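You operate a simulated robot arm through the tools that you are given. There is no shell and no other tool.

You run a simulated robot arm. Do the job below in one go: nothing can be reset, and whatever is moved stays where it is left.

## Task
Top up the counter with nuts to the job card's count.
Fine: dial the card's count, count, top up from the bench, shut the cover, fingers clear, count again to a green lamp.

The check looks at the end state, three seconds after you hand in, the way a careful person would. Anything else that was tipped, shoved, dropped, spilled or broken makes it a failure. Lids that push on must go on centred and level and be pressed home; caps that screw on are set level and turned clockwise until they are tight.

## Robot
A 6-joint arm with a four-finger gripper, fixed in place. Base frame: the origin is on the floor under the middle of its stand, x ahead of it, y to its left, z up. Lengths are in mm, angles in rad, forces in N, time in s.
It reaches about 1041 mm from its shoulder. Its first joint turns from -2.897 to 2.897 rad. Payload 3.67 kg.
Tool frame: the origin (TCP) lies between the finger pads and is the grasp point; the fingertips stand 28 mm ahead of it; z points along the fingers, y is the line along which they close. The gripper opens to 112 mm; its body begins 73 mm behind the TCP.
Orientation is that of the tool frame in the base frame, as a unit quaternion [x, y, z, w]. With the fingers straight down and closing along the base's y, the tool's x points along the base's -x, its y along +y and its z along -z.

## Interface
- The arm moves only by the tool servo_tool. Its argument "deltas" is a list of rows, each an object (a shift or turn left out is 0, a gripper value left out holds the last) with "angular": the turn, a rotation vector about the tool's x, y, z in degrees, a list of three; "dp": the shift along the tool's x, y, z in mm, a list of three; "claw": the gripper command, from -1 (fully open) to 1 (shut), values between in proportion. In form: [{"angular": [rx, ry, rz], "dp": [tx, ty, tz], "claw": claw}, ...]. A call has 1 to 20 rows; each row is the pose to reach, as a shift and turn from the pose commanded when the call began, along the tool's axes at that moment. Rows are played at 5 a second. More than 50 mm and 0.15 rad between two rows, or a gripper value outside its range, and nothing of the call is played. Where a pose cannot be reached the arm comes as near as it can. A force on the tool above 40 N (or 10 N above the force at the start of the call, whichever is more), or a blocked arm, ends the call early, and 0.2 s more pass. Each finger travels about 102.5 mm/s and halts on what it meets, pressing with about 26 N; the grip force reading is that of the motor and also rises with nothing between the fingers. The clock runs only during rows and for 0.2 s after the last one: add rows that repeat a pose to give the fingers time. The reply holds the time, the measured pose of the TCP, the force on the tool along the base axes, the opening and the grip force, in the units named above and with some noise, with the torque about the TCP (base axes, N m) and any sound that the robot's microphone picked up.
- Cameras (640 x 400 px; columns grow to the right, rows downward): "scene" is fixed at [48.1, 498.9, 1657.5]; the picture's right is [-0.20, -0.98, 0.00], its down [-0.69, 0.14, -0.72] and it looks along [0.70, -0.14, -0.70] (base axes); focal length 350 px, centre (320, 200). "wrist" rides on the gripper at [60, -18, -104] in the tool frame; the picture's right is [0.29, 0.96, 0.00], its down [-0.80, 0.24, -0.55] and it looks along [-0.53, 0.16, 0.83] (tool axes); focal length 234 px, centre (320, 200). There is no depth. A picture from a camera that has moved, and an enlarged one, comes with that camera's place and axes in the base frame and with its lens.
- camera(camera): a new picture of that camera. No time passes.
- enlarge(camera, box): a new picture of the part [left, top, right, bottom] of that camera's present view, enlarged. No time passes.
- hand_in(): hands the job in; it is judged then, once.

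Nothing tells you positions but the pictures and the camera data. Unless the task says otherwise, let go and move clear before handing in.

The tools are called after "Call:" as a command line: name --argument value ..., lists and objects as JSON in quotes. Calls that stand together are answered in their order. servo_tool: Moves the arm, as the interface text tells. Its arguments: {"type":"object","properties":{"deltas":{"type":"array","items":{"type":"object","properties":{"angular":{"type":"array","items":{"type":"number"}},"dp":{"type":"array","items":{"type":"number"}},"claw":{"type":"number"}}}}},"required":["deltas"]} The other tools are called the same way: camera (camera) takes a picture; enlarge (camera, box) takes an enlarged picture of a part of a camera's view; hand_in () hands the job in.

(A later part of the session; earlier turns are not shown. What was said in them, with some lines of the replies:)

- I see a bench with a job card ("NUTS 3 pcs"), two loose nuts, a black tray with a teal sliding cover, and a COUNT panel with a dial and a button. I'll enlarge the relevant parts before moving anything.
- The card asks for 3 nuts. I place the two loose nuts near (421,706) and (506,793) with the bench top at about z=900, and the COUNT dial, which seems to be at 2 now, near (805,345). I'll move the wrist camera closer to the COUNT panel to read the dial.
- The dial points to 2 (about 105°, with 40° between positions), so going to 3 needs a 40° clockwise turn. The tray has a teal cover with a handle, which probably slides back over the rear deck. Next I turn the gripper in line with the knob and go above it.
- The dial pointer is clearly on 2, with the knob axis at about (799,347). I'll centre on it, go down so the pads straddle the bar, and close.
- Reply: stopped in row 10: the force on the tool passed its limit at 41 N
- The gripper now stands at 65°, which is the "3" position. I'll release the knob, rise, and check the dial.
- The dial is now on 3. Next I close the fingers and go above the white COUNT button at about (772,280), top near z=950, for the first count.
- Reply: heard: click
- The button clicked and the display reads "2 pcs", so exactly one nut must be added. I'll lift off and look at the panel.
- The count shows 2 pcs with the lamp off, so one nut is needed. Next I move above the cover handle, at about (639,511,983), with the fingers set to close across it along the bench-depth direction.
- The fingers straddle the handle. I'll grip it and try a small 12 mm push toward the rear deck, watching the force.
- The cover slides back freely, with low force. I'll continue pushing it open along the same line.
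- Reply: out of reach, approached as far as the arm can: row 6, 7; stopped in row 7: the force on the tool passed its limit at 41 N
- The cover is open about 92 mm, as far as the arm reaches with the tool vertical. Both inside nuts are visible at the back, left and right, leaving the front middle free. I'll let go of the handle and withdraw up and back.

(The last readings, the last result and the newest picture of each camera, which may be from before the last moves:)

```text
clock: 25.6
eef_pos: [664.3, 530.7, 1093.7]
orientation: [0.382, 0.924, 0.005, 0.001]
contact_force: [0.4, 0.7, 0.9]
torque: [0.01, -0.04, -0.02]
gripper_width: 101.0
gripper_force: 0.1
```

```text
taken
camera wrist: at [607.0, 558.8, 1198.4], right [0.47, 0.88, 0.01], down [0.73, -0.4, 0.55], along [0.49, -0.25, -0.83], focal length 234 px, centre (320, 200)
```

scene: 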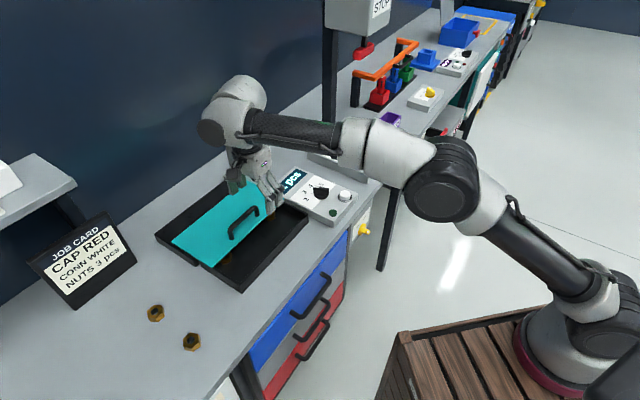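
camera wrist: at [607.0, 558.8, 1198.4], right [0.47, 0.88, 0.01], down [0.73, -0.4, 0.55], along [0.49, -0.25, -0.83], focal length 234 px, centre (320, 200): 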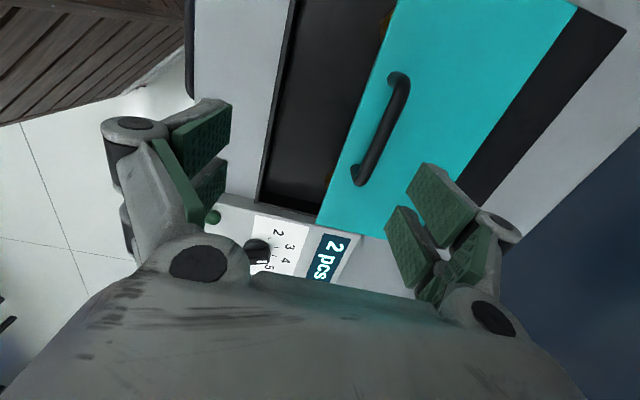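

The cover stays put. I'll trim the small tool tilt, then move over the nearer loose nut at about (421,706), turning the gripper 90° so it later closes along the bench.

Call:
servo_tool --deltas '[{"dp": [20, -3, 2], "angular": [0.57, -0.11, 0]}, {"dp": [40, -6, 4], "angular": [0.57, -0.11, 0]}]'

Call:
servo_tool --deltas '[{"dp": [21, -3.5, 2.5], "angular": [0, 0, -7.5], "claw": -0.6}, {"dp": [43, -7, 5], "angular": [0, 0, -15]}, {"dp": [64, -10.5, 7.5], "angular": [0, 0, -22.5]}, {"dp": [85, -14, 10], "angular": [0, 0, -30]}, {"dp": [107, -17.5, 12.5], "angular": [0, 0, -37.5]}, {"dp": [128, -21, 15], "angular": [0, 0, -45]}, {"dp": [149, -24.5, 17.5], "angular": [0, 0, -52.5]}, {"dp": [171, -28, 20], "angular": [0, 0, -60]}, {"dp": [192, -31.5, 22.5], "angular": [0, 0, -67.5]}, {"dp": [213, -35, 25], "angular": [0, 0, -75]}, {"dp": [235, -38.5, 27.5], "angular": [0, 0, -82.5]}, {"dp": [256, -42, 30], "angular": [0, 0, -90]}, {"dp": [256, -42, 30], "angular": [0, 0, -90]}]'

Call:
camera --camera "wrist"

Call:
camera --camera "scene"

```text
clock: 26.2
eef_pos: [630.8, 553.6, 1091.2]
orientation: [0.383, 0.924, 0.0, 0.0]
contact_force: [-0.5, -0.3, 0.2]
torque: [0.0, 0.03, 0.0]
gripper_width: 101.1
gripper_force: 0.2
```

```text
clock: 29.0
eef_pos: [427.7, 670.4, 1053.1]
orientation: [-0.337, 0.941, 0.0, -0.001]
contact_force: [-0.2, 0.2, 0.8]
torque: [-0.04, 0.02, 0.01]
gripper_width: 89.9
gripper_force: 0.1
out of reach, approached as far as the arm can: row 8, 9, 10, 11, 12, 13
```

```text
taken
camera wrist: at [391.8, 617.4, 1157.4], right [-0.83, 0.56, 0.0], down [0.46, 0.69, 0.55], along [0.31, 0.46, -0.83], focal length 234 px, centre (320, 200)
```

wrist: 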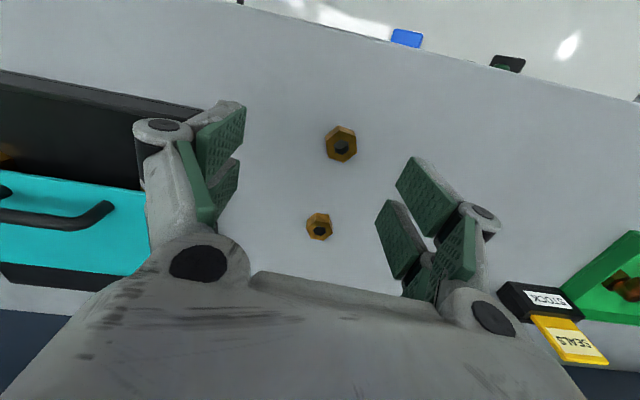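

```text
taken
```

scene: 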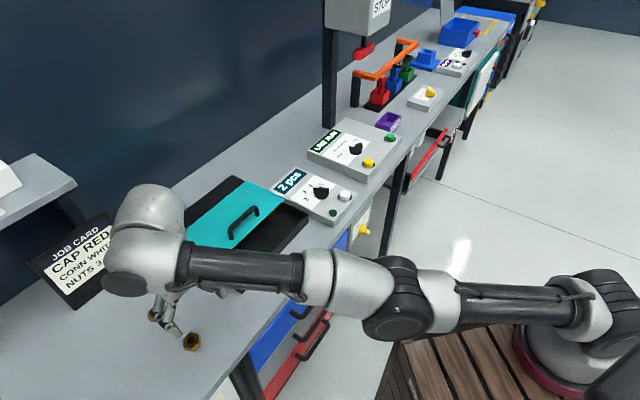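

The arm reached its limit here, so this nut needs the tool tilted outward. I'll zoom in on the nuts to get exact position and flat orientation before planning the tilted grasp.

Call:
enlarge --camera "wrist" --box '[290, 110, 390, 180]'

Call:
enlarge --camera "scene" --box '[130, 290, 230, 360]'

```text
5.71 times, centred on (340, 145) of wrist
camera zoom: at [391.8, 617.4, 1157.4], right [-0.83, 0.56, 0.0], down [0.46, 0.69, 0.55], along [0.31, 0.46, -0.83], focal length 1338 px, centre (206, 514)
```

zoom: 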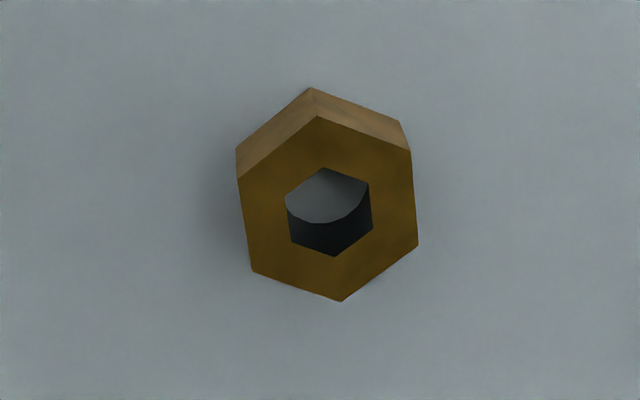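

```text
5.71 times, centred on (180, 325) of scene
camera zoom: at [48.1, 498.9, 1657.5], right [-0.2, -0.98, 0.0], down [-0.69, 0.14, -0.72], along [0.7, -0.14, -0.7], focal length 2001 px, centre (1120, -514)
```

zoom: 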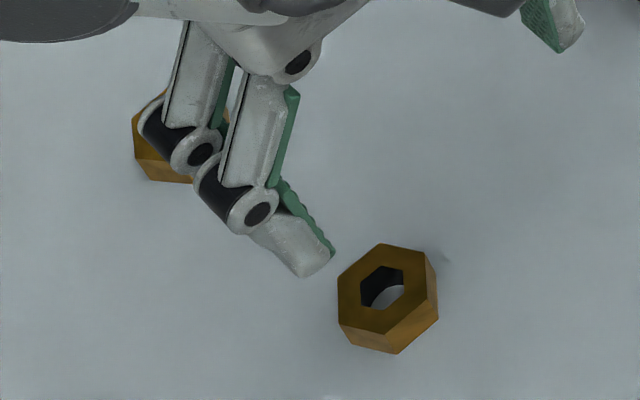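

Nut A is about 32 mm across flats, centred near (424,706), with flat normals at about 156° and 36°. I'll make a small withdrawing move first, to see which pose is now taken as commanded after the out-of-reach rows.

Call:
servo_tool --deltas '[{"dp": [30, 0, 0]}, {"dp": [60, 0, 0]}, {"dp": [60, 0, 0]}]'

```text
clock: 29.8
eef_pos: [382.2, 631.9, 1053.3]
orientation: [-0.338, 0.941, 0.002, 0.0]
contact_force: [0.5, 0.0, 0.2]
torque: [0.03, -0.02, 0.01]
gripper_width: 89.8
gripper_force: 0.0
out of reach, approached as far as the arm can: row 1
```

The commanded pose follows the measured one, good. I'll now turn the closing axis to the nut's flats (y at about 156°) and tilt the fingers 12° outward.

Call:
servo_tool --deltas '[{"dp": [0, 0, 0], "angular": [0, 0, -6.5], "claw": -0.25}, {"dp": [0, 0, 0], "angular": [0, 0, -13]}, {"dp": [0, 0, 0], "angular": [0, 0, -19.5]}, {"dp": [0, 0, 0], "angular": [0, 0, -26.2]}, {"dp": [0, 0, 0], "angular": [0, 0, -26.2]}]'

Call:
servo_tool --deltas '[{"dp": [0, 0, 0], "angular": [0, -6, 0]}, {"dp": [0, 0, 0], "angular": [0, -12, 0]}, {"dp": [0, 0, 0], "angular": [0, -12, 0]}]'

Call:
camera --camera "wrist"

Call:
camera --camera "scene"

```text
clock: 31.0
eef_pos: [381.8, 631.9, 1053.3]
orientation: [-0.542, 0.84, 0.0, 0.0]
contact_force: [0.2, 0.5, -0.2]
torque: [0.02, 0.03, -0.01]
gripper_width: 70.1
gripper_force: 0.1
```

```text
clock: 31.8
eef_pos: [381.8, 632.6, 1054.2]
orientation: [-0.54, 0.835, 0.057, 0.088]
contact_force: [-0.4, -0.6, -0.3]
torque: [0.01, 0.01, -0.01]
gripper_width: 69.9
gripper_force: 0.0
```

```text
taken
camera wrist: at [364.4, 551.3, 1144.0], right [-0.99, 0.14, -0.06], down [0.05, 0.7, 0.71], along [0.14, 0.7, -0.7], focal length 234 px, centre (320, 200)
```

wrist: 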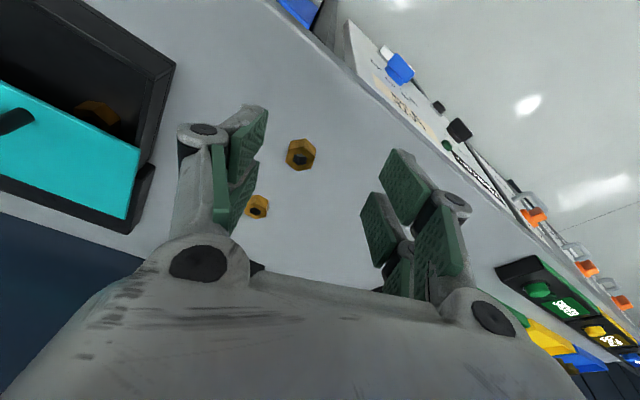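

```text
taken
```

scene: 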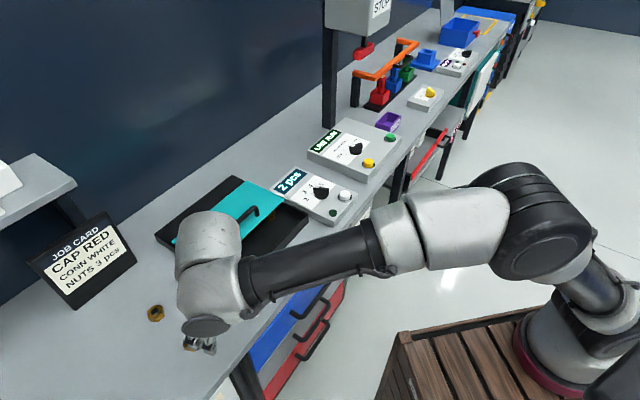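

Call:
servo_tool --deltas '[{"dp": [-16.5, -2, 17.4]}, {"dp": [-33, -3.9, 34.7]}, {"dp": [-49.5, -5.8, 52]}, {"dp": [-66, -7.8, 69.5]}, {"dp": [-66, -7.8, 69.5]}]'

Call:
camera --camera "wrist"

Call:
enlarge --camera "scene" --box '[110, 250, 270, 380]'

```text
clock: 33.0
eef_pos: [420.9, 701.7, 999.4]
orientation: [-0.539, 0.835, 0.056, 0.088]
contact_force: [-0.3, 0.3, 0.5]
torque: [0.01, 0.0, -0.01]
gripper_width: 70.0
gripper_force: 0.1
```

```text
taken
camera wrist: at [403.9, 621.2, 1089.0], right [-0.99, 0.14, -0.06], down [0.06, 0.7, 0.71], along [0.14, 0.7, -0.7], focal length 234 px, centre (320, 200)
```

wrist: 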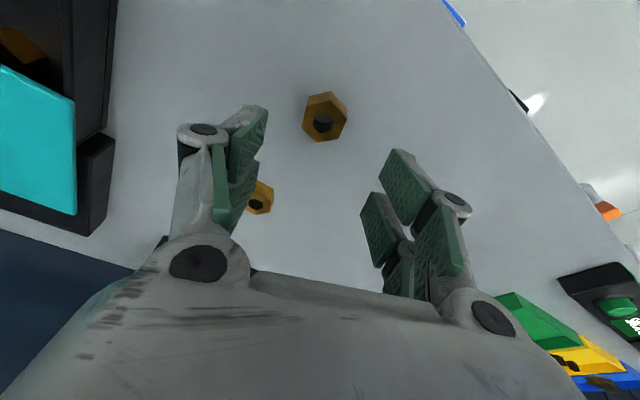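

```text
3.08 times, centred on (190, 315) of scene
camera zoom: at [48.1, 498.9, 1657.5], right [-0.2, -0.98, 0.0], down [-0.69, 0.14, -0.72], along [0.7, -0.14, -0.7], focal length 1078 px, centre (720, -154)
```

zoom: 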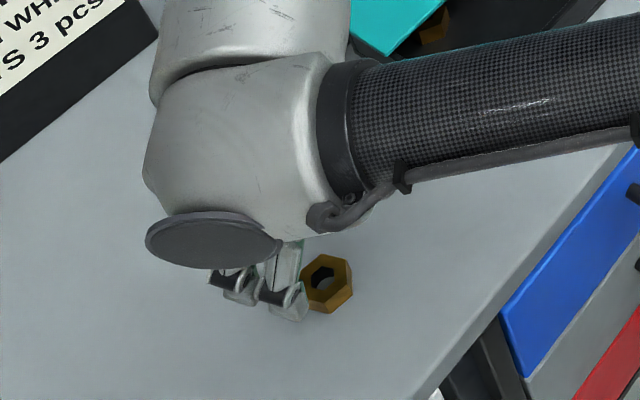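

Call:
enlarge --camera "wrist" --box '[290, 80, 360, 150]'

```text
5.71 times, centred on (325, 115) of wrist
camera zoom: at [403.9, 621.2, 1089.0], right [-0.99, 0.14, -0.06], down [0.06, 0.7, 0.71], along [0.14, 0.7, -0.7], focal length 1338 px, centre (291, 686)
```

zoom: 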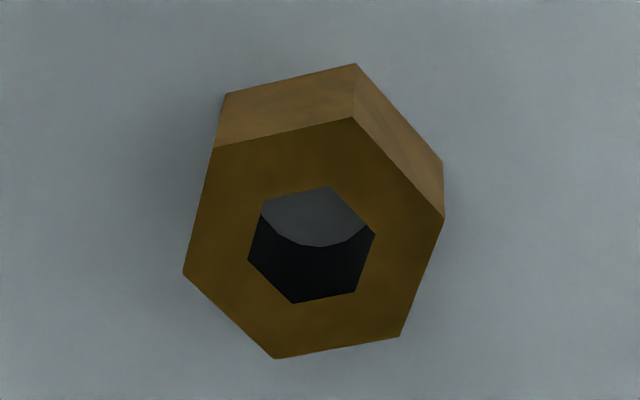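

The nut sits where expected and centred between the fingers. I'll descend straight down toward the bench in small steps.

Call:
servo_tool --deltas '[{"dp": [4.2, 0, 19.6]}, {"dp": [8.3, 0, 39.1]}, {"dp": [10.8, 0, 50.8]}, {"dp": [11.9, 0, 56]}, {"dp": [12.7, 0, 59.6]}, {"dp": [13.1, 0, 61.6]}, {"dp": [13.1, 0, 61.6]}]'

Call:
camera --camera "wrist"

Call:
enlarge --camera "scene" --box '[110, 260, 270, 390]'

```text
clock: 34.6
eef_pos: [421.1, 701.5, 936.7]
orientation: [-0.539, 0.836, 0.057, 0.088]
contact_force: [0.5, 0.7, -1.2]
torque: [0.02, -0.02, -0.03]
gripper_width: 70.1
gripper_force: 0.0
```

```text
taken
camera wrist: at [403.8, 620.9, 1026.7], right [-0.99, 0.14, -0.06], down [0.06, 0.7, 0.71], along [0.14, 0.7, -0.7], focal length 234 px, centre (320, 200)
```

wrist: 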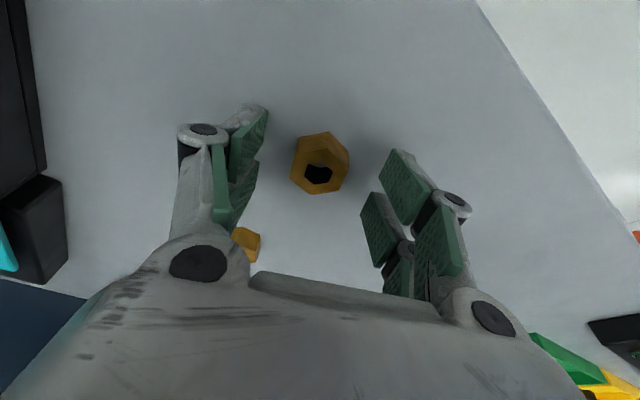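

```text
3.08 times, centred on (190, 325) of scene
camera zoom: at [48.1, 498.9, 1657.5], right [-0.2, -0.98, 0.0], down [-0.69, 0.14, -0.72], along [0.7, -0.14, -0.7], focal length 1078 px, centre (720, -185)
```

zoom: 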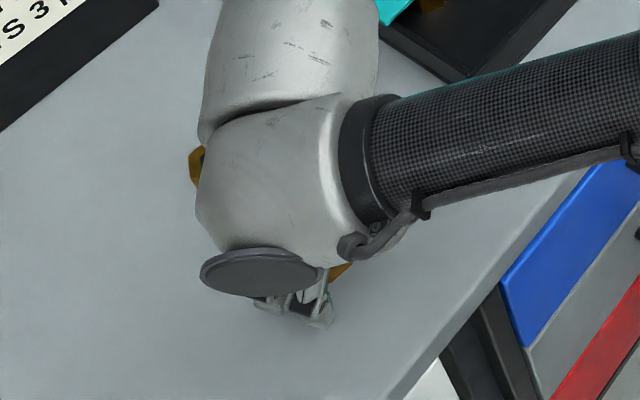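

Call:
servo_tool --deltas '[{"dp": [0.3, 0, 1.5], "claw": 0.0}, {"dp": [0.3, 0, 1.5], "claw": 0.25}, {"dp": [0.3, 0, 1.5], "claw": 0.4}, {"dp": [0.3, 0, 1.5], "claw": 0.6}, {"dp": [0.3, 0, 1.5], "claw": 1}, {"dp": [0.3, 0, 1.5], "claw": 1}]'

Call:
camera --camera "wrist"

```text
clock: 36.0
eef_pos: [420.7, 702.6, 936.9]
orientation: [-0.54, 0.835, 0.057, 0.088]
contact_force: [-0.2, -0.3, 0.3]
torque: [-0.02, -0.02, -0.02]
gripper_width: 30.7
gripper_force: 26.0
```

```text
taken
camera wrist: at [404.0, 621.1, 1024.9], right [-0.99, 0.14, -0.06], down [0.06, 0.7, 0.71], along [0.14, 0.7, -0.7], focal length 234 px, centre (320, 200)
```

wrist: 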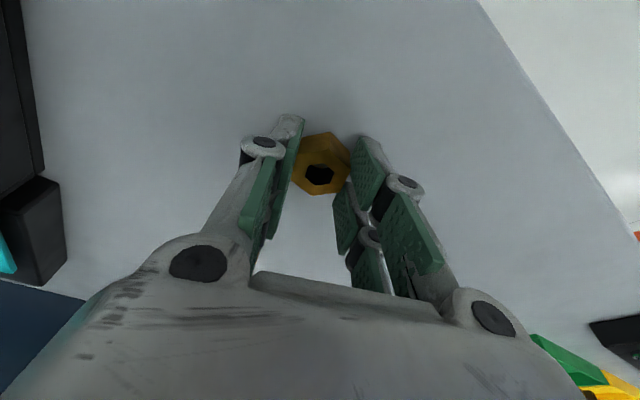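

Call:
servo_tool --deltas '[{"dp": [-1, 0, -5]}, {"dp": [-3.1, 0, -14.7]}, {"dp": [-6.2, 0, -29.3]}, {"dp": [-10.4, 0, -48.9]}, {"dp": [-14.6, 0, -68.5]}, {"dp": [-14.6, 0, -68.5]}]'

Call:
camera --camera "wrist"

Call:
camera --camera "scene"

```text
clock: 37.4
eef_pos: [420.1, 701.4, 1004.6]
orientation: [-0.54, 0.835, 0.057, 0.089]
contact_force: [-0.1, -0.3, -0.2]
torque: [-0.02, 0.01, 0.0]
gripper_width: 30.9
gripper_force: 25.6
```

```text
taken
camera wrist: at [403.9, 620.3, 1094.8], right [-0.99, 0.14, -0.06], down [0.06, 0.7, 0.71], along [0.14, 0.7, -0.7], focal length 234 px, centre (320, 200)
```

wrist: 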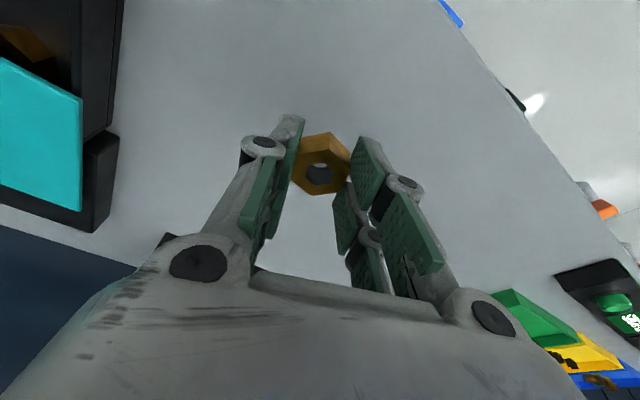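

```text
taken
```

scene: 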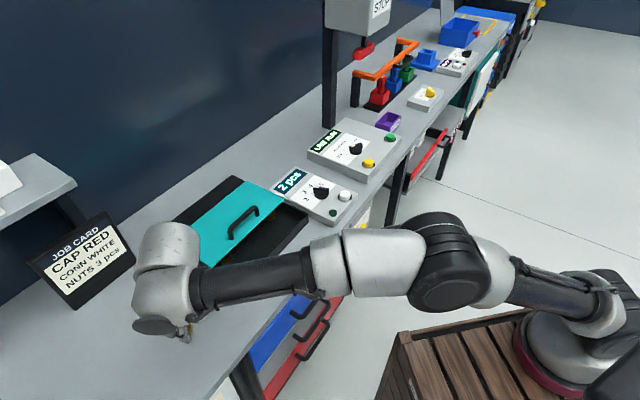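

The nut is held level in the grip. I'll raise it and carry it, keeping the tilt, above the open front middle of the tray at about (654,524).

Call:
servo_tool --deltas '[{"dp": [-5.8, 0, -27]}, {"dp": [-11.5, 0, -53.8]}, {"dp": [-3.4, -35.8, -55.5], "angular": [0.54, 0, 2.53]}, {"dp": [4.7, -71.5, -57.3], "angular": [1.08, 0, 5.06]}, {"dp": [12.8, -107.3, -59], "angular": [1.62, 0, 7.59]}, {"dp": [20.9, -143.1, -60.7], "angular": [2.16, 0, 10.12]}, {"dp": [28.9, -178.8, -62.4], "angular": [2.7, 0, 12.65]}, {"dp": [37, -214.6, -64.2], "angular": [3.24, 0, 15.18]}, {"dp": [45.1, -250.3, -65.9], "angular": [3.78, 0, 17.71]}, {"dp": [53.2, -286.1, -67.6], "angular": [4.32, 0, 20.24]}, {"dp": [53.2, -286.1, -67.6], "angular": [4.32, 0, 20.24]}]'

Call:
camera --camera "wrist"

Call:
camera --camera "scene"

```text
clock: 39.8
eef_pos: [653.1, 525.6, 1060.3]
orientation: [-0.381, 0.919, 0.04, 0.097]
contact_force: [0.0, 0.5, -0.7]
torque: [-0.01, 0.0, -0.02]
gripper_width: 30.8
gripper_force: 26.1
```

```text
taken
camera wrist: at [608.0, 454.3, 1149.7], right [-0.88, 0.48, -0.06], down [0.3, 0.64, 0.71], along [0.38, 0.6, -0.7], focal length 234 px, centre (320, 200)
```

wrist: 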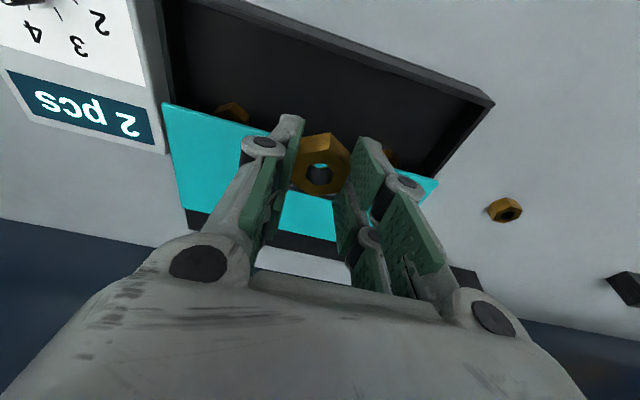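

```text
taken
```

scene: 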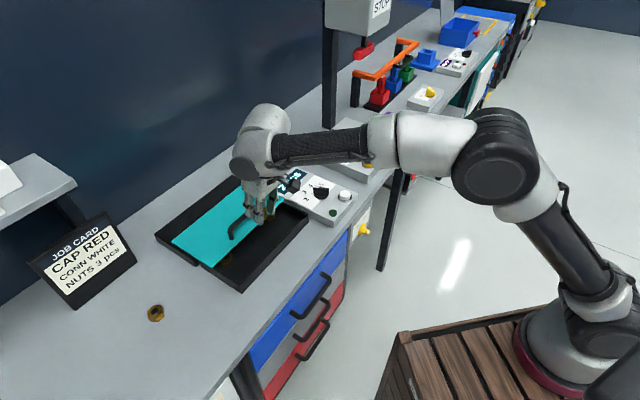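

The nut hangs over the free middle of the tray, e2 about 838, with the cover edge at 882 and the front wall at about 800. I'll lower it in.

Call:
servo_tool --deltas '[{"dp": [4.2, 0, 19.6]}, {"dp": [8.4, 0, 39.2]}, {"dp": [12.5, 0, 58.8]}, {"dp": [16.7, 0, 78.4]}, {"dp": [19.8, 0, 93.1]}, {"dp": [21.9, 0, 102.9]}, {"dp": [21.9, 0, 102.9]}]'

Call:
camera --camera "wrist"

Call:
enlarge --camera "scene" --box '[170, 160, 330, 300]'

```text
clock: 41.4
eef_pos: [653.4, 521.3, 953.8]
orientation: [-0.381, 0.919, 0.04, 0.096]
contact_force: [-0.8, 0.3, -0.5]
torque: [0.01, 0.0, 0.0]
gripper_width: 30.6
gripper_force: 26.4
```

```text
taken
camera wrist: at [608.2, 452.0, 1043.7], right [-0.88, 0.48, -0.06], down [0.3, 0.64, 0.71], along [0.38, 0.6, -0.7], focal length 234 px, centre (320, 200)
```

wrist: 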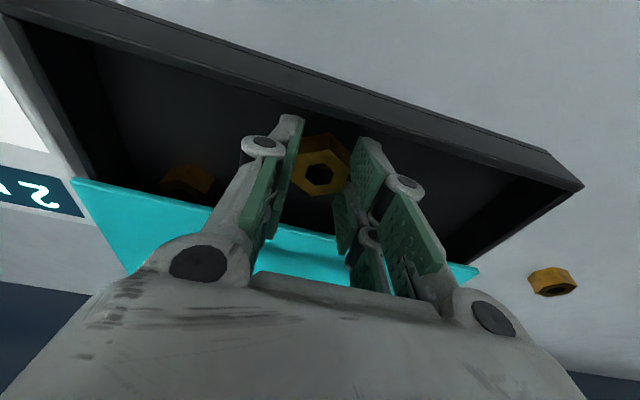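

```text
2.86 times, centred on (250, 230) of scene
camera zoom: at [48.1, 498.9, 1657.5], right [-0.2, -0.98, 0.0], down [-0.69, 0.14, -0.72], along [0.7, -0.14, -0.7], focal length 1001 px, centre (520, 114)
```

zoom: 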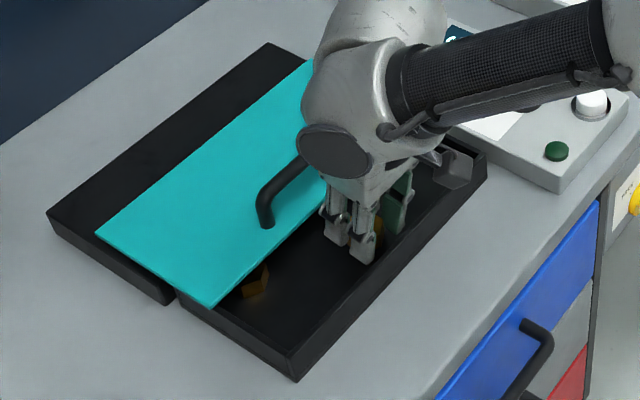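

Call:
servo_tool --deltas '[{"dp": [0.6, 0, 3]}, {"dp": [1.2, 0, 6]}, {"dp": [1.6, 0, 7.5]}, {"dp": [1.9, 0, 9]}, {"dp": [1.9, 0, 9]}]'

```text
clock: 42.6
eef_pos: [654.3, 524.4, 946.4]
orientation: [-0.38, 0.919, 0.04, 0.096]
contact_force: [0.0, 0.3, -0.7]
torque: [-0.02, 0.01, 0.01]
gripper_width: 30.8
gripper_force: 25.8
```

Call:
servo_tool --deltas '[{"dp": [0.2, 0, 1]}, {"dp": [0.4, 0, 2]}, {"dp": [0.6, 0, 3]}, {"dp": [0.6, 0, 3]}]'

Call:
enlarge --camera "wrist" --box '[220, 90, 420, 250]'

```text
clock: 43.6
eef_pos: [653.7, 524.5, 942.7]
orientation: [-0.38, 0.919, 0.04, 0.097]
contact_force: [0.3, 0.1, -1.2]
torque: [-0.02, -0.01, 0.0]
gripper_width: 30.8
gripper_force: 26.4
```

```text
2.50 times, centred on (320, 170) of wrist
camera zoom: at [609.4, 454.1, 1033.0], right [-0.88, 0.48, -0.06], down [0.3, 0.64, 0.71], along [0.38, 0.6, -0.7], focal length 585 px, centre (320, 275)
```

zoom: 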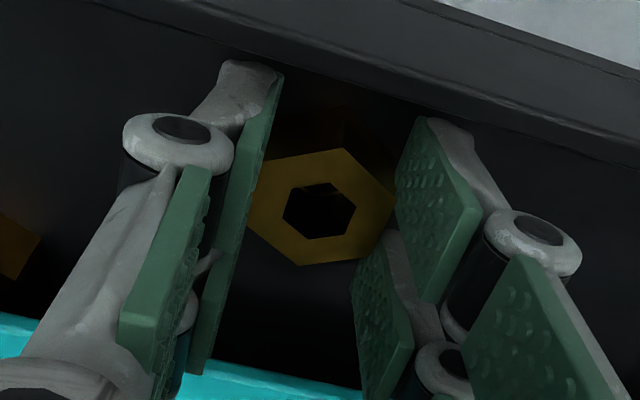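

Call:
servo_tool --deltas '[{"dp": [0.2, 0, 1]}, {"dp": [0.4, 0, 2]}, {"dp": [0.4, 0, 2]}]'

```text
clock: 44.4
eef_pos: [654.1, 524.6, 942.8]
orientation: [-0.381, 0.918, 0.041, 0.097]
contact_force: [-2.8, 4.0, 13.8]
torque: [0.06, 0.16, 0.01]
gripper_width: 30.4
gripper_force: 26.2
```

The nut touches the tray floor, with 14 N felt. I'll ease up 1 mm, open to release, then lift straight out.

Call:
servo_tool --deltas '[{"dp": [-0.3, 0, -1.5]}, {"dp": [-0.3, 0, -1.5], "claw": 0.3}, {"dp": [-0.3, 0, -1.5], "claw": 0.1}, {"dp": [-0.3, 0, -1.5], "claw": 0.0}, {"dp": [-0.3, 0, -1.5], "claw": 0.0}, {"dp": [-2.1, 0, -10]}, {"dp": [-6.3, 0, -29.4]}, {"dp": [-12.5, 0, -58.8]}, {"dp": [-20.9, 0, -98]}, {"dp": [-27.1, 0, -127.3]}, {"dp": [-27.1, 0, -127.3]}]'

Call:
camera --camera "wrist"

Call:
camera --camera "scene"

```text
clock: 46.8
eef_pos: [653.2, 521.7, 1074.0]
orientation: [-0.38, 0.919, 0.04, 0.096]
contact_force: [-0.5, -0.2, 0.0]
torque: [0.02, -0.03, 0.01]
gripper_width: 55.9
gripper_force: 0.0
```

```text
taken
camera wrist: at [608.6, 451.2, 1163.9], right [-0.88, 0.48, -0.06], down [0.3, 0.64, 0.71], along [0.38, 0.6, -0.7], focal length 234 px, centre (320, 200)
```

wrist: 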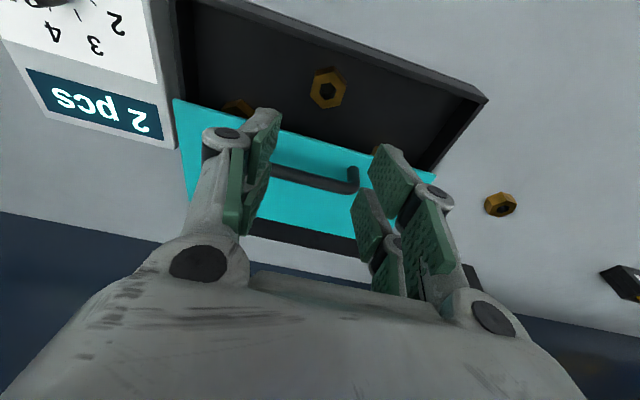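

```text
taken
```

scene: 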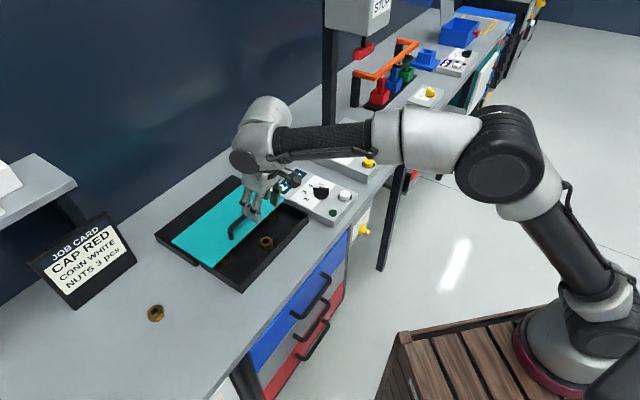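

Three nuts are now in the tray, all lying flat. Next I turn the gripper 90°, keeping the outward tilt, so it can grip the handle and pull the cover shut.

Call:
servo_tool --deltas '[{"dp": [0, 0, 0], "angular": [0, 0, 7.5], "claw": 0.2}, {"dp": [0, 0, 0], "angular": [0, 0, 15]}, {"dp": [0, 0, 0], "angular": [0, 0, 22.5]}, {"dp": [0, 0, 0], "angular": [0, 0, 30]}, {"dp": [0, 0, 0], "angular": [0, 0, 37.5]}, {"dp": [0, 0, 0], "angular": [0, 0, 45]}, {"dp": [0, 0, 0], "angular": [0, 0, 52.5]}, {"dp": [0, 0, 0], "angular": [0, 0, 60]}, {"dp": [0, 0, 0], "angular": [0, 0, 67.5]}, {"dp": [0, 0, 0], "angular": [0, 0, 75]}, {"dp": [0, 0, 0], "angular": [0, 0, 82.5]}, {"dp": [0, 0, 0], "angular": [0, 0, 90]}, {"dp": [0, 0, 0], "angular": [0, 0, 90]}]'

Call:
camera --camera "wrist"

Call:
enlarge --camera "scene" --box '[150, 160, 330, 300]'

```text
clock: 49.6
eef_pos: [655.0, 523.2, 1071.3]
orientation: [0.382, 0.918, 0.096, 0.04]
contact_force: [-0.1, -0.2, 0.0]
torque: [0.02, 0.0, 0.0]
gripper_width: 44.8
gripper_force: 0.1
```

```text
taken
camera wrist: at [583.8, 537.2, 1170.0], right [0.46, 0.87, 0.2], down [0.65, -0.48, 0.59], along [0.61, -0.14, -0.78], focal length 234 px, centre (320, 200)
```

wrist: 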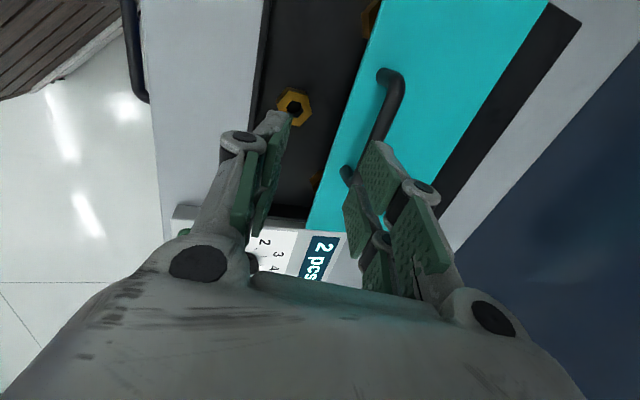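

```text
2.86 times, centred on (240, 230) of scene
camera zoom: at [48.1, 498.9, 1657.5], right [-0.2, -0.98, 0.0], down [-0.69, 0.14, -0.72], along [0.7, -0.14, -0.7], focal length 1001 px, centre (549, 114)
```

zoom: 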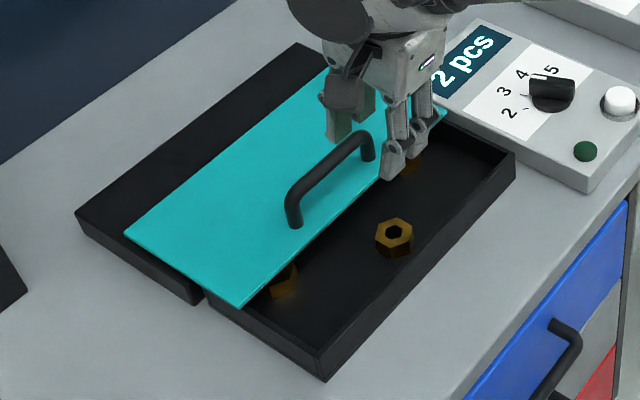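

Call:
servo_tool --deltas '[{"dp": [0.5, 21.1, 15.1]}, {"dp": [1, 42.2, 30.2]}, {"dp": [1.5, 63.3, 45.3]}, {"dp": [1.5, 63.3, 45.3]}]'

Call:
camera --camera "wrist"

Call:
enlarge --camera "scene" --box '[150, 160, 330, 300]'

```text
clock: 50.6
eef_pos: [704.5, 574.4, 1042.0]
orientation: [0.381, 0.919, 0.097, 0.04]
contact_force: [0.3, -0.7, 0.2]
torque: [0.02, 0.05, 0.02]
gripper_width: 44.4
gripper_force: 0.0
```

```text
taken
camera wrist: at [633.1, 588.7, 1139.6], right [0.46, 0.87, 0.2], down [0.65, -0.48, 0.59], along [0.61, -0.14, -0.78], focal length 234 px, centre (320, 200)
```

wrist: 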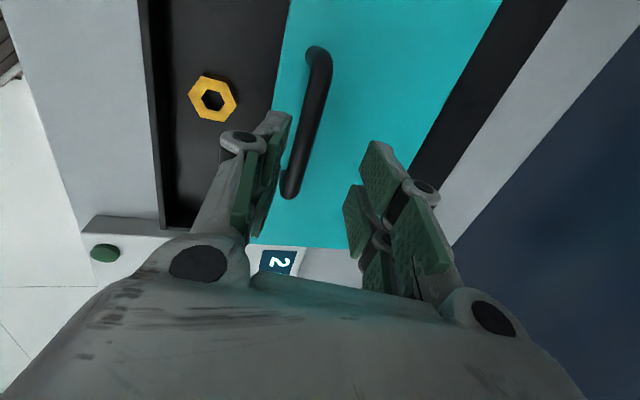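

```text
2.86 times, centred on (240, 230) of scene
camera zoom: at [48.1, 498.9, 1657.5], right [-0.2, -0.98, 0.0], down [-0.69, 0.14, -0.72], along [0.7, -0.14, -0.7], focal length 1001 px, centre (549, 114)
```

zoom: 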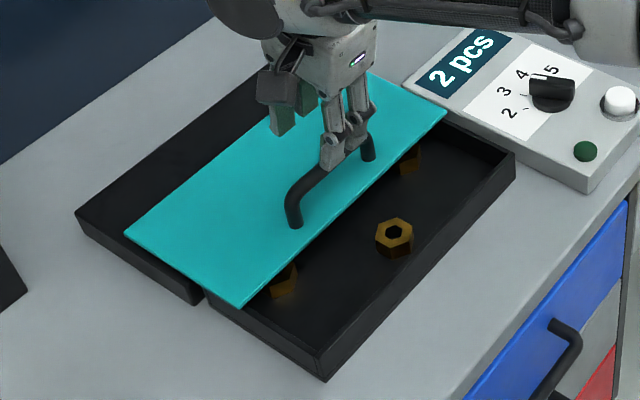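

Call:
servo_tool --deltas '[{"dp": [0, -5.2, 14]}, {"dp": [0, -8.9, 30]}, {"dp": [0, -12.2, 43]}, {"dp": [0, -14.3, 53.1]}, {"dp": [0, -14.3, 53.1]}]'

Call:
camera --camera "wrist"

Call:
enlarge --camera "scene" --box '[150, 160, 330, 300]'

```text
clock: 51.8
eef_pos: [701.6, 575.0, 986.1]
orientation: [0.38, 0.919, 0.096, 0.04]
contact_force: [-0.1, 0.4, 0.6]
torque: [0.02, 0.02, -0.05]
gripper_width: 44.3
gripper_force: 0.0
```

```text
taken
camera wrist: at [631.6, 587.3, 1083.7], right [0.46, 0.87, 0.2], down [0.65, -0.48, 0.59], along [0.61, -0.14, -0.78], focal length 234 px, centre (320, 200)
```

wrist: 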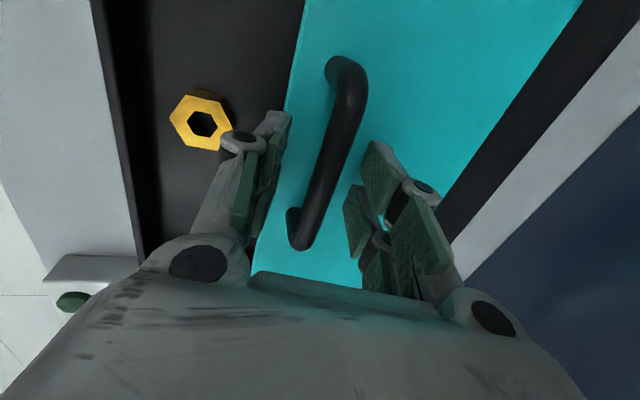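

```text
2.86 times, centred on (240, 230) of scene
camera zoom: at [48.1, 498.9, 1657.5], right [-0.2, -0.98, 0.0], down [-0.69, 0.14, -0.72], along [0.7, -0.14, -0.7], focal length 1001 px, centre (549, 114)
```

zoom: 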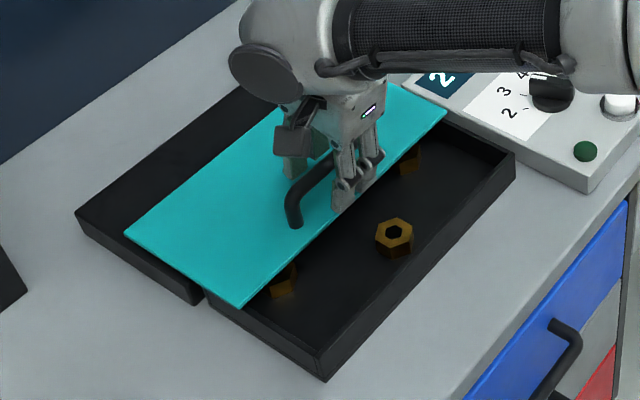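

Call:
servo_tool --deltas '[{"dp": [0, 0, 0], "claw": 0.6}, {"dp": [0, 0, 0], "claw": 1}, {"dp": [0, 0, 0], "claw": 1}, {"dp": [0, -5.9, -1.2]}, {"dp": [0, -15.6, -3.3]}, {"dp": [-0.1, -27.4, -5.8]}, {"dp": [-0.2, -39.1, -8.3]}, {"dp": [-0.2, -50.9, -10.8]}, {"dp": [-0.3, -62.6, -13.2]}, {"dp": [-0.3, -74.3, -15.7]}, {"dp": [-0.3, -78.2, -16.5]}, {"dp": [-0.3, -78.2, -16.5]}]'

Call:
camera --camera "wrist"

Call:
enlarge --camera "scene" --box '[150, 160, 330, 300]'

```text
clock: 54.4
eef_pos: [646.4, 518.8, 985.6]
orientation: [0.381, 0.919, 0.097, 0.04]
contact_force: [2.9, -4.3, 3.4]
torque: [-0.16, -0.14, -0.47]
gripper_width: 12.6
gripper_force: 44.7
```

```text
taken
camera wrist: at [575.2, 530.8, 1083.8], right [0.46, 0.87, 0.2], down [0.65, -0.48, 0.59], along [0.61, -0.14, -0.78], focal length 234 px, centre (320, 200)
```

wrist: 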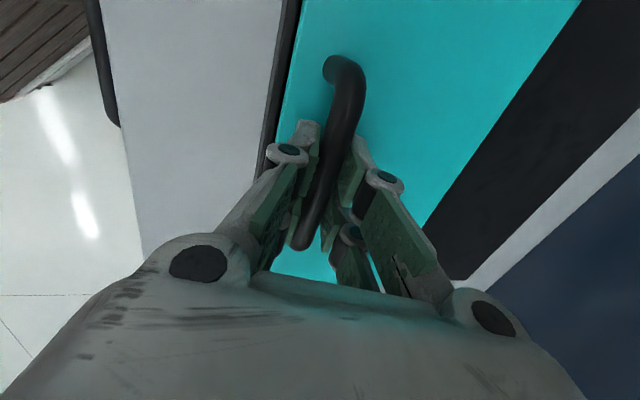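

```text
2.86 times, centred on (240, 230) of scene
camera zoom: at [48.1, 498.9, 1657.5], right [-0.2, -0.98, 0.0], down [-0.69, 0.14, -0.72], along [0.7, -0.14, -0.7], focal length 1001 px, centre (549, 114)
```

zoom: 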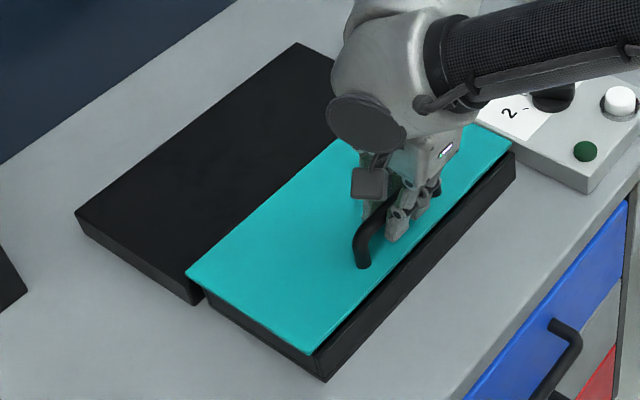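

About 11 mm is left to closed. I'll pull the rest in small steps until it meets its stop.

Call:
servo_tool --deltas '[{"dp": [0, -3.9, -0.8]}, {"dp": [0, -6.8, -1.4]}, {"dp": [0, -8.8, -1.9]}, {"dp": [0, -10.8, -2.3]}, {"dp": [0, -12.2, -2.6]}, {"dp": [0, -13.7, -2.9]}, {"dp": [0, -13.7, -2.9]}]'

Call:
camera --camera "wrist"

Call:
enlarge --camera "scene" --box '[150, 160, 330, 300]'

```text
clock: 55.6
eef_pos: [639.1, 511.8, 985.4]
orientation: [0.38, 0.918, 0.101, 0.043]
contact_force: [12.3, 17.9, -12.7]
torque: [-0.14, -0.32, -0.52]
gripper_width: 12.9
gripper_force: 44.9
stopped in row 6: the force on the tool passed its limit at 43 N (the readings are from after the stop); the commanded pose is now the measured one
```

```text
taken
camera wrist: at [568.5, 524.0, 1083.5], right [0.46, 0.86, 0.21], down [0.65, -0.48, 0.59], along [0.61, -0.14, -0.78], focal length 234 px, centre (320, 200)
```

wrist: 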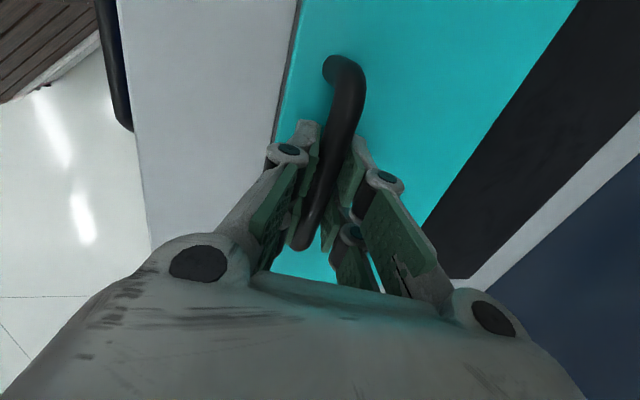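

```text
2.86 times, centred on (240, 230) of scene
camera zoom: at [48.1, 498.9, 1657.5], right [-0.2, -0.98, 0.0], down [-0.69, 0.14, -0.72], along [0.7, -0.14, -0.7], focal length 1001 px, centre (549, 114)
```

zoom: 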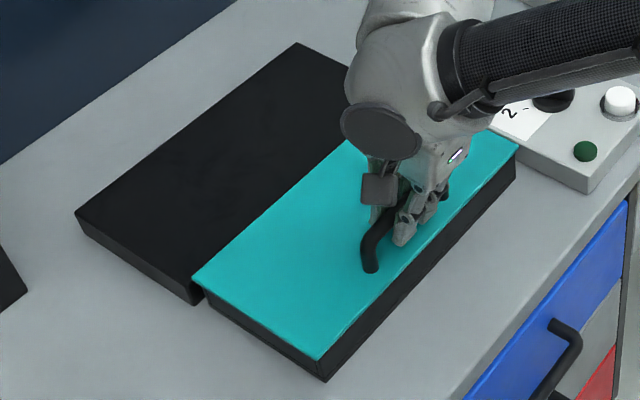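

The cover is back against its closed stop. I'll release the handle and rise clear.

Call:
servo_tool --deltas '[{"dp": [0, 0, 0], "claw": 0.5}, {"dp": [0, 0, 0], "claw": 0.22}, {"dp": [0, 0, 0], "claw": 0.22}, {"dp": [0, 2.2, -9.8]}, {"dp": [0, 6.5, -29.3]}, {"dp": [0, 13, -58.6]}, {"dp": [0, 19.6, -88]}, {"dp": [0, 23.9, -107.5]}, {"dp": [0, 23.9, -107.5]}]'

Call:
camera --camera "wrist"

Call:
enlarge --camera "scene" --box '[150, 160, 330, 300]'

```text
clock: 57.6
eef_pos: [638.6, 508.2, 1095.2]
orientation: [0.381, 0.918, 0.1, 0.041]
contact_force: [-0.7, 0.0, 0.1]
torque: [-0.01, -0.02, 0.02]
gripper_width: 43.9
gripper_force: 0.1
```

```text
taken
camera wrist: at [567.8, 521.6, 1194.0], right [0.46, 0.87, 0.21], down [0.65, -0.48, 0.59], along [0.61, -0.14, -0.78], focal length 234 px, centre (320, 200)
```

wrist: 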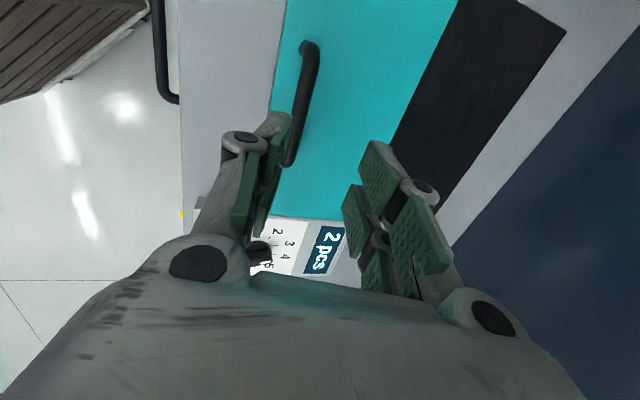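

```text
2.86 times, centred on (240, 230) of scene
camera zoom: at [48.1, 498.9, 1657.5], right [-0.2, -0.98, 0.0], down [-0.69, 0.14, -0.72], along [0.7, -0.14, -0.7], focal length 1001 px, centre (549, 114)
```

zoom: 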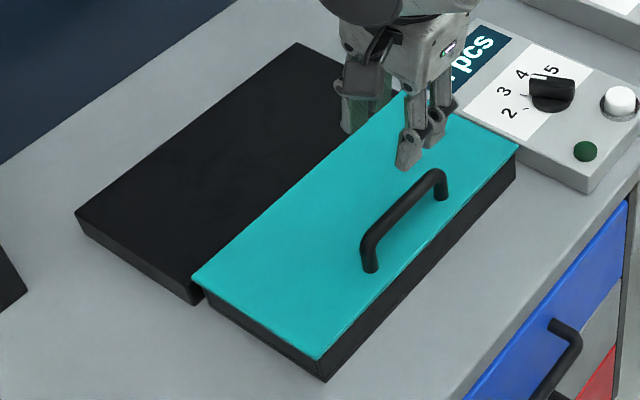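

The cover is fully shut. I'll straighten the tool, then go back over the COUNT button with the fingers closed, in the same orientation as the first press.

Call:
servo_tool --deltas '[{"dp": [0, 0, 0], "angular": [6.2, 0, 0]}, {"dp": [0, 0, 0], "angular": [12.4, 0, 0]}, {"dp": [0, 0, 0], "angular": [12.4, 0, 0], "claw": 1}]'

Call:
servo_tool --deltas '[{"dp": [-25.4, -6.6, 4], "angular": [0, 0, 7]}, {"dp": [-50.9, -13.1, 8], "angular": [0, 0, 14]}, {"dp": [-76.3, -19.7, 12], "angular": [0, 0, 21]}, {"dp": [-101.7, -26.2, 16], "angular": [0, 0, 28]}, {"dp": [-127.2, -32.8, 20], "angular": [0, 0, 35]}, {"dp": [-152.6, -39.4, 25], "angular": [0, 0, 42]}, {"dp": [-178, -45.9, 30], "angular": [0, 0, 49]}, {"dp": [-203.4, -52.5, 35], "angular": [0, 0, 56]}, {"dp": [-228.9, -59, 45], "angular": [0, 0, 63]}, {"dp": [-254.3, -65.6, 55], "angular": [0, 0, 70]}, {"dp": [-254.3, -65.6, 55], "angular": [0, 0, 70]}]'

Call:
camera --camera "wrist"

Call:
enlarge --camera "scene" --box '[260, 130, 390, 230]'

```text
clock: 58.4
eef_pos: [638.2, 508.3, 1096.2]
orientation: [0.383, 0.924, 0.0, 0.0]
contact_force: [0.7, 0.0, 0.4]
torque: [0.02, -0.01, -0.02]
gripper_width: 0.0
gripper_force: 25.9
```

```text
clock: 60.8
eef_pos: [772.5, 286.2, 1044.0]
orientation: [0.844, 0.537, 0.0, 0.0]
contact_force: [0.3, -0.4, -0.8]
torque: [-0.01, -0.01, 0.02]
gripper_width: 0.0
gripper_force: 26.2
```

```text
taken
camera wrist: at [781.6, 345.0, 1147.5], right [0.99, -0.14, 0.0], down [-0.12, -0.82, 0.55], along [-0.08, -0.55, -0.83], focal length 234 px, centre (320, 200)
```

wrist: 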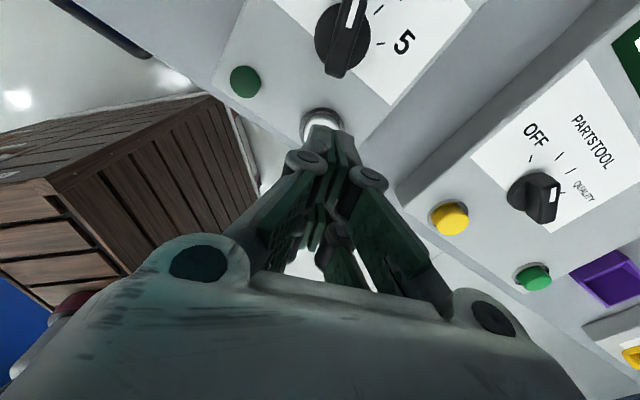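

```text
4.00 times, centred on (325, 180) of scene
camera zoom: at [48.1, 498.9, 1657.5], right [-0.2, -0.98, 0.0], down [-0.69, 0.14, -0.72], along [0.7, -0.14, -0.7], focal length 1401 px, centre (300, 280)
```

zoom: 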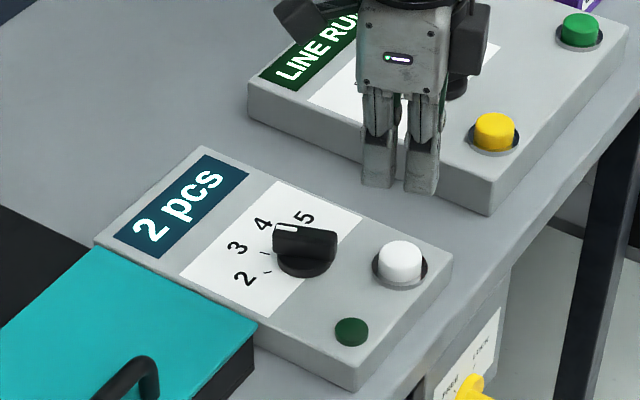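

Call:
servo_tool --deltas '[{"dp": [-1.6, 0, 30]}, {"dp": [-1.6, 0, 55]}, {"dp": [-1.6, 0, 66]}, {"dp": [-1.6, 0, 70]}, {"dp": [-1.6, 0, 72]}, {"dp": [-1.6, 0, 74]}, {"dp": [-1.6, 0, 75.5]}, {"dp": [-1.6, 0, 76.8]}]'

Call:
enlarge --camera "scene" --box '[260, 130, 390, 230]'

```text
clock: 62.6
eef_pos: [771.9, 282.0, 966.4]
orientation: [0.843, 0.537, 0.001, 0.001]
contact_force: [3.6, -3.0, 11.5]
torque: [-0.12, -0.05, -0.02]
gripper_width: 6.1
gripper_force: 36.0
heard: click
```

```text
4.00 times, centred on (325, 180) of scene
camera zoom: at [48.1, 498.9, 1657.5], right [-0.2, -0.98, 0.0], down [-0.69, 0.14, -0.72], along [0.7, -0.14, -0.7], focal length 1401 px, centre (300, 280)
```

zoom: 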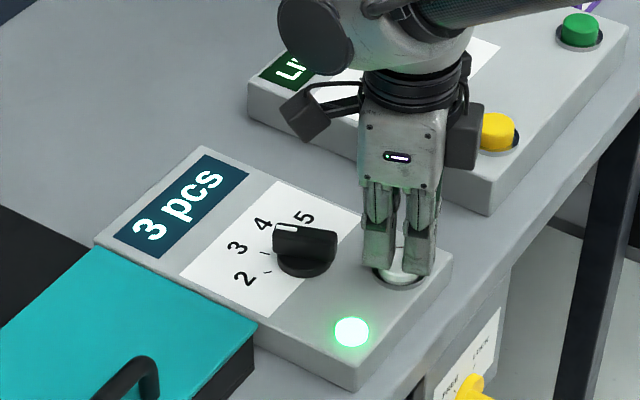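

The button clicked, the display reads "3 pcs" and the lamp is lit green. I'll lift off straight up, move clear, and check that it stays green.

Call:
servo_tool --deltas '[{"dp": [0, 0, -10]}, {"dp": [0, 0, -30]}, {"dp": [0, 0, -60]}, {"dp": [0, 0, -95]}, {"dp": [0, 0, -130]}, {"dp": [-20, -30, -160]}, {"dp": [-40, -60, -190]}, {"dp": [-60, -90, -210]}, {"dp": [-60, -90, -210]}]'

Call:
camera --camera "scene"

Call:
enlarge --camera "scene" --box '[260, 130, 390, 230]'

Call:
enlarge --camera "scene" --box '[0, 150, 330, 360]'

```text
clock: 64.6
eef_pos: [666.1, 264.8, 1177.5]
orientation: [0.844, 0.537, -0.001, 0.0]
contact_force: [-0.2, -0.7, 0.3]
torque: [0.02, 0.03, 0.02]
gripper_width: 0.2
gripper_force: 35.4
```

```text
taken
```

scene: 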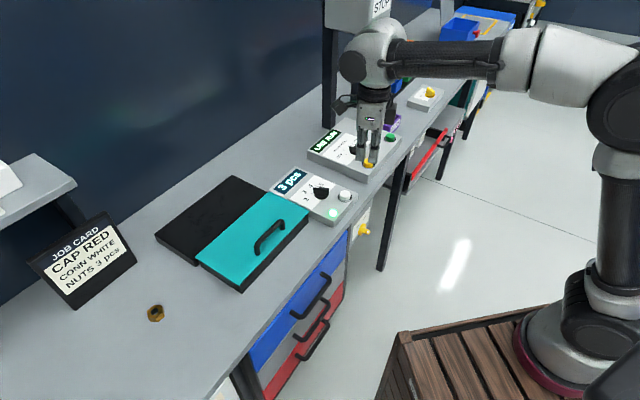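

```text
4.00 times, centred on (325, 180) of scene
camera zoom: at [48.1, 498.9, 1657.5], right [-0.2, -0.98, 0.0], down [-0.69, 0.14, -0.72], along [0.7, -0.14, -0.7], focal length 1401 px, centre (300, 280)
```

zoom: 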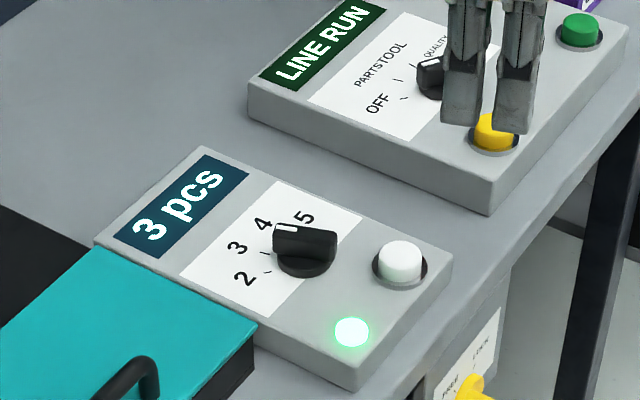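

```text
1.90 times, centred on (165, 255) of scene
camera zoom: at [48.1, 498.9, 1657.5], right [-0.2, -0.98, 0.0], down [-0.69, 0.14, -0.72], along [0.7, -0.14, -0.7], focal length 667 px, centre (615, 95)
```

zoom: 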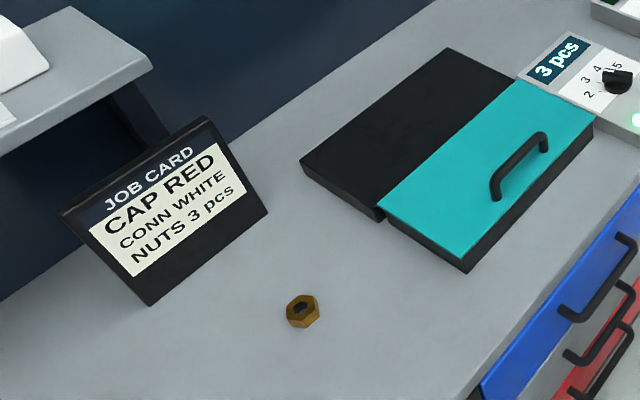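

The dial is on 3, the display reads "3 pcs" with the lamp steady green, and the cover is shut. The spare nut lies undisturbed on the bench and the arm is clear, so I hand in.

Call:
hand_in

```text
The job is handed in.
```

The counter now holds 3 nuts, matching the job card. Its display reads "3 pcs", and the lamp was still green after the arm moved clear.

- **Dial:** it was on 2; I turned it to 3 and checked it in the pictures.
- **First count:** it showed 2 pcs, so one nut was needed.
- **Top-up:** I slid the cover back and set one nut from the bench flat in the front middle of the tray. I then pulled the cover shut against its stop.
- **Second count:** with the fingers clear of the tray, it showed 3 pcs and a green lamp.

The other loose nut is still where it was on the bench. In the last pictures I saw nothing else knocked or moved. The result of the check has not come back to me.
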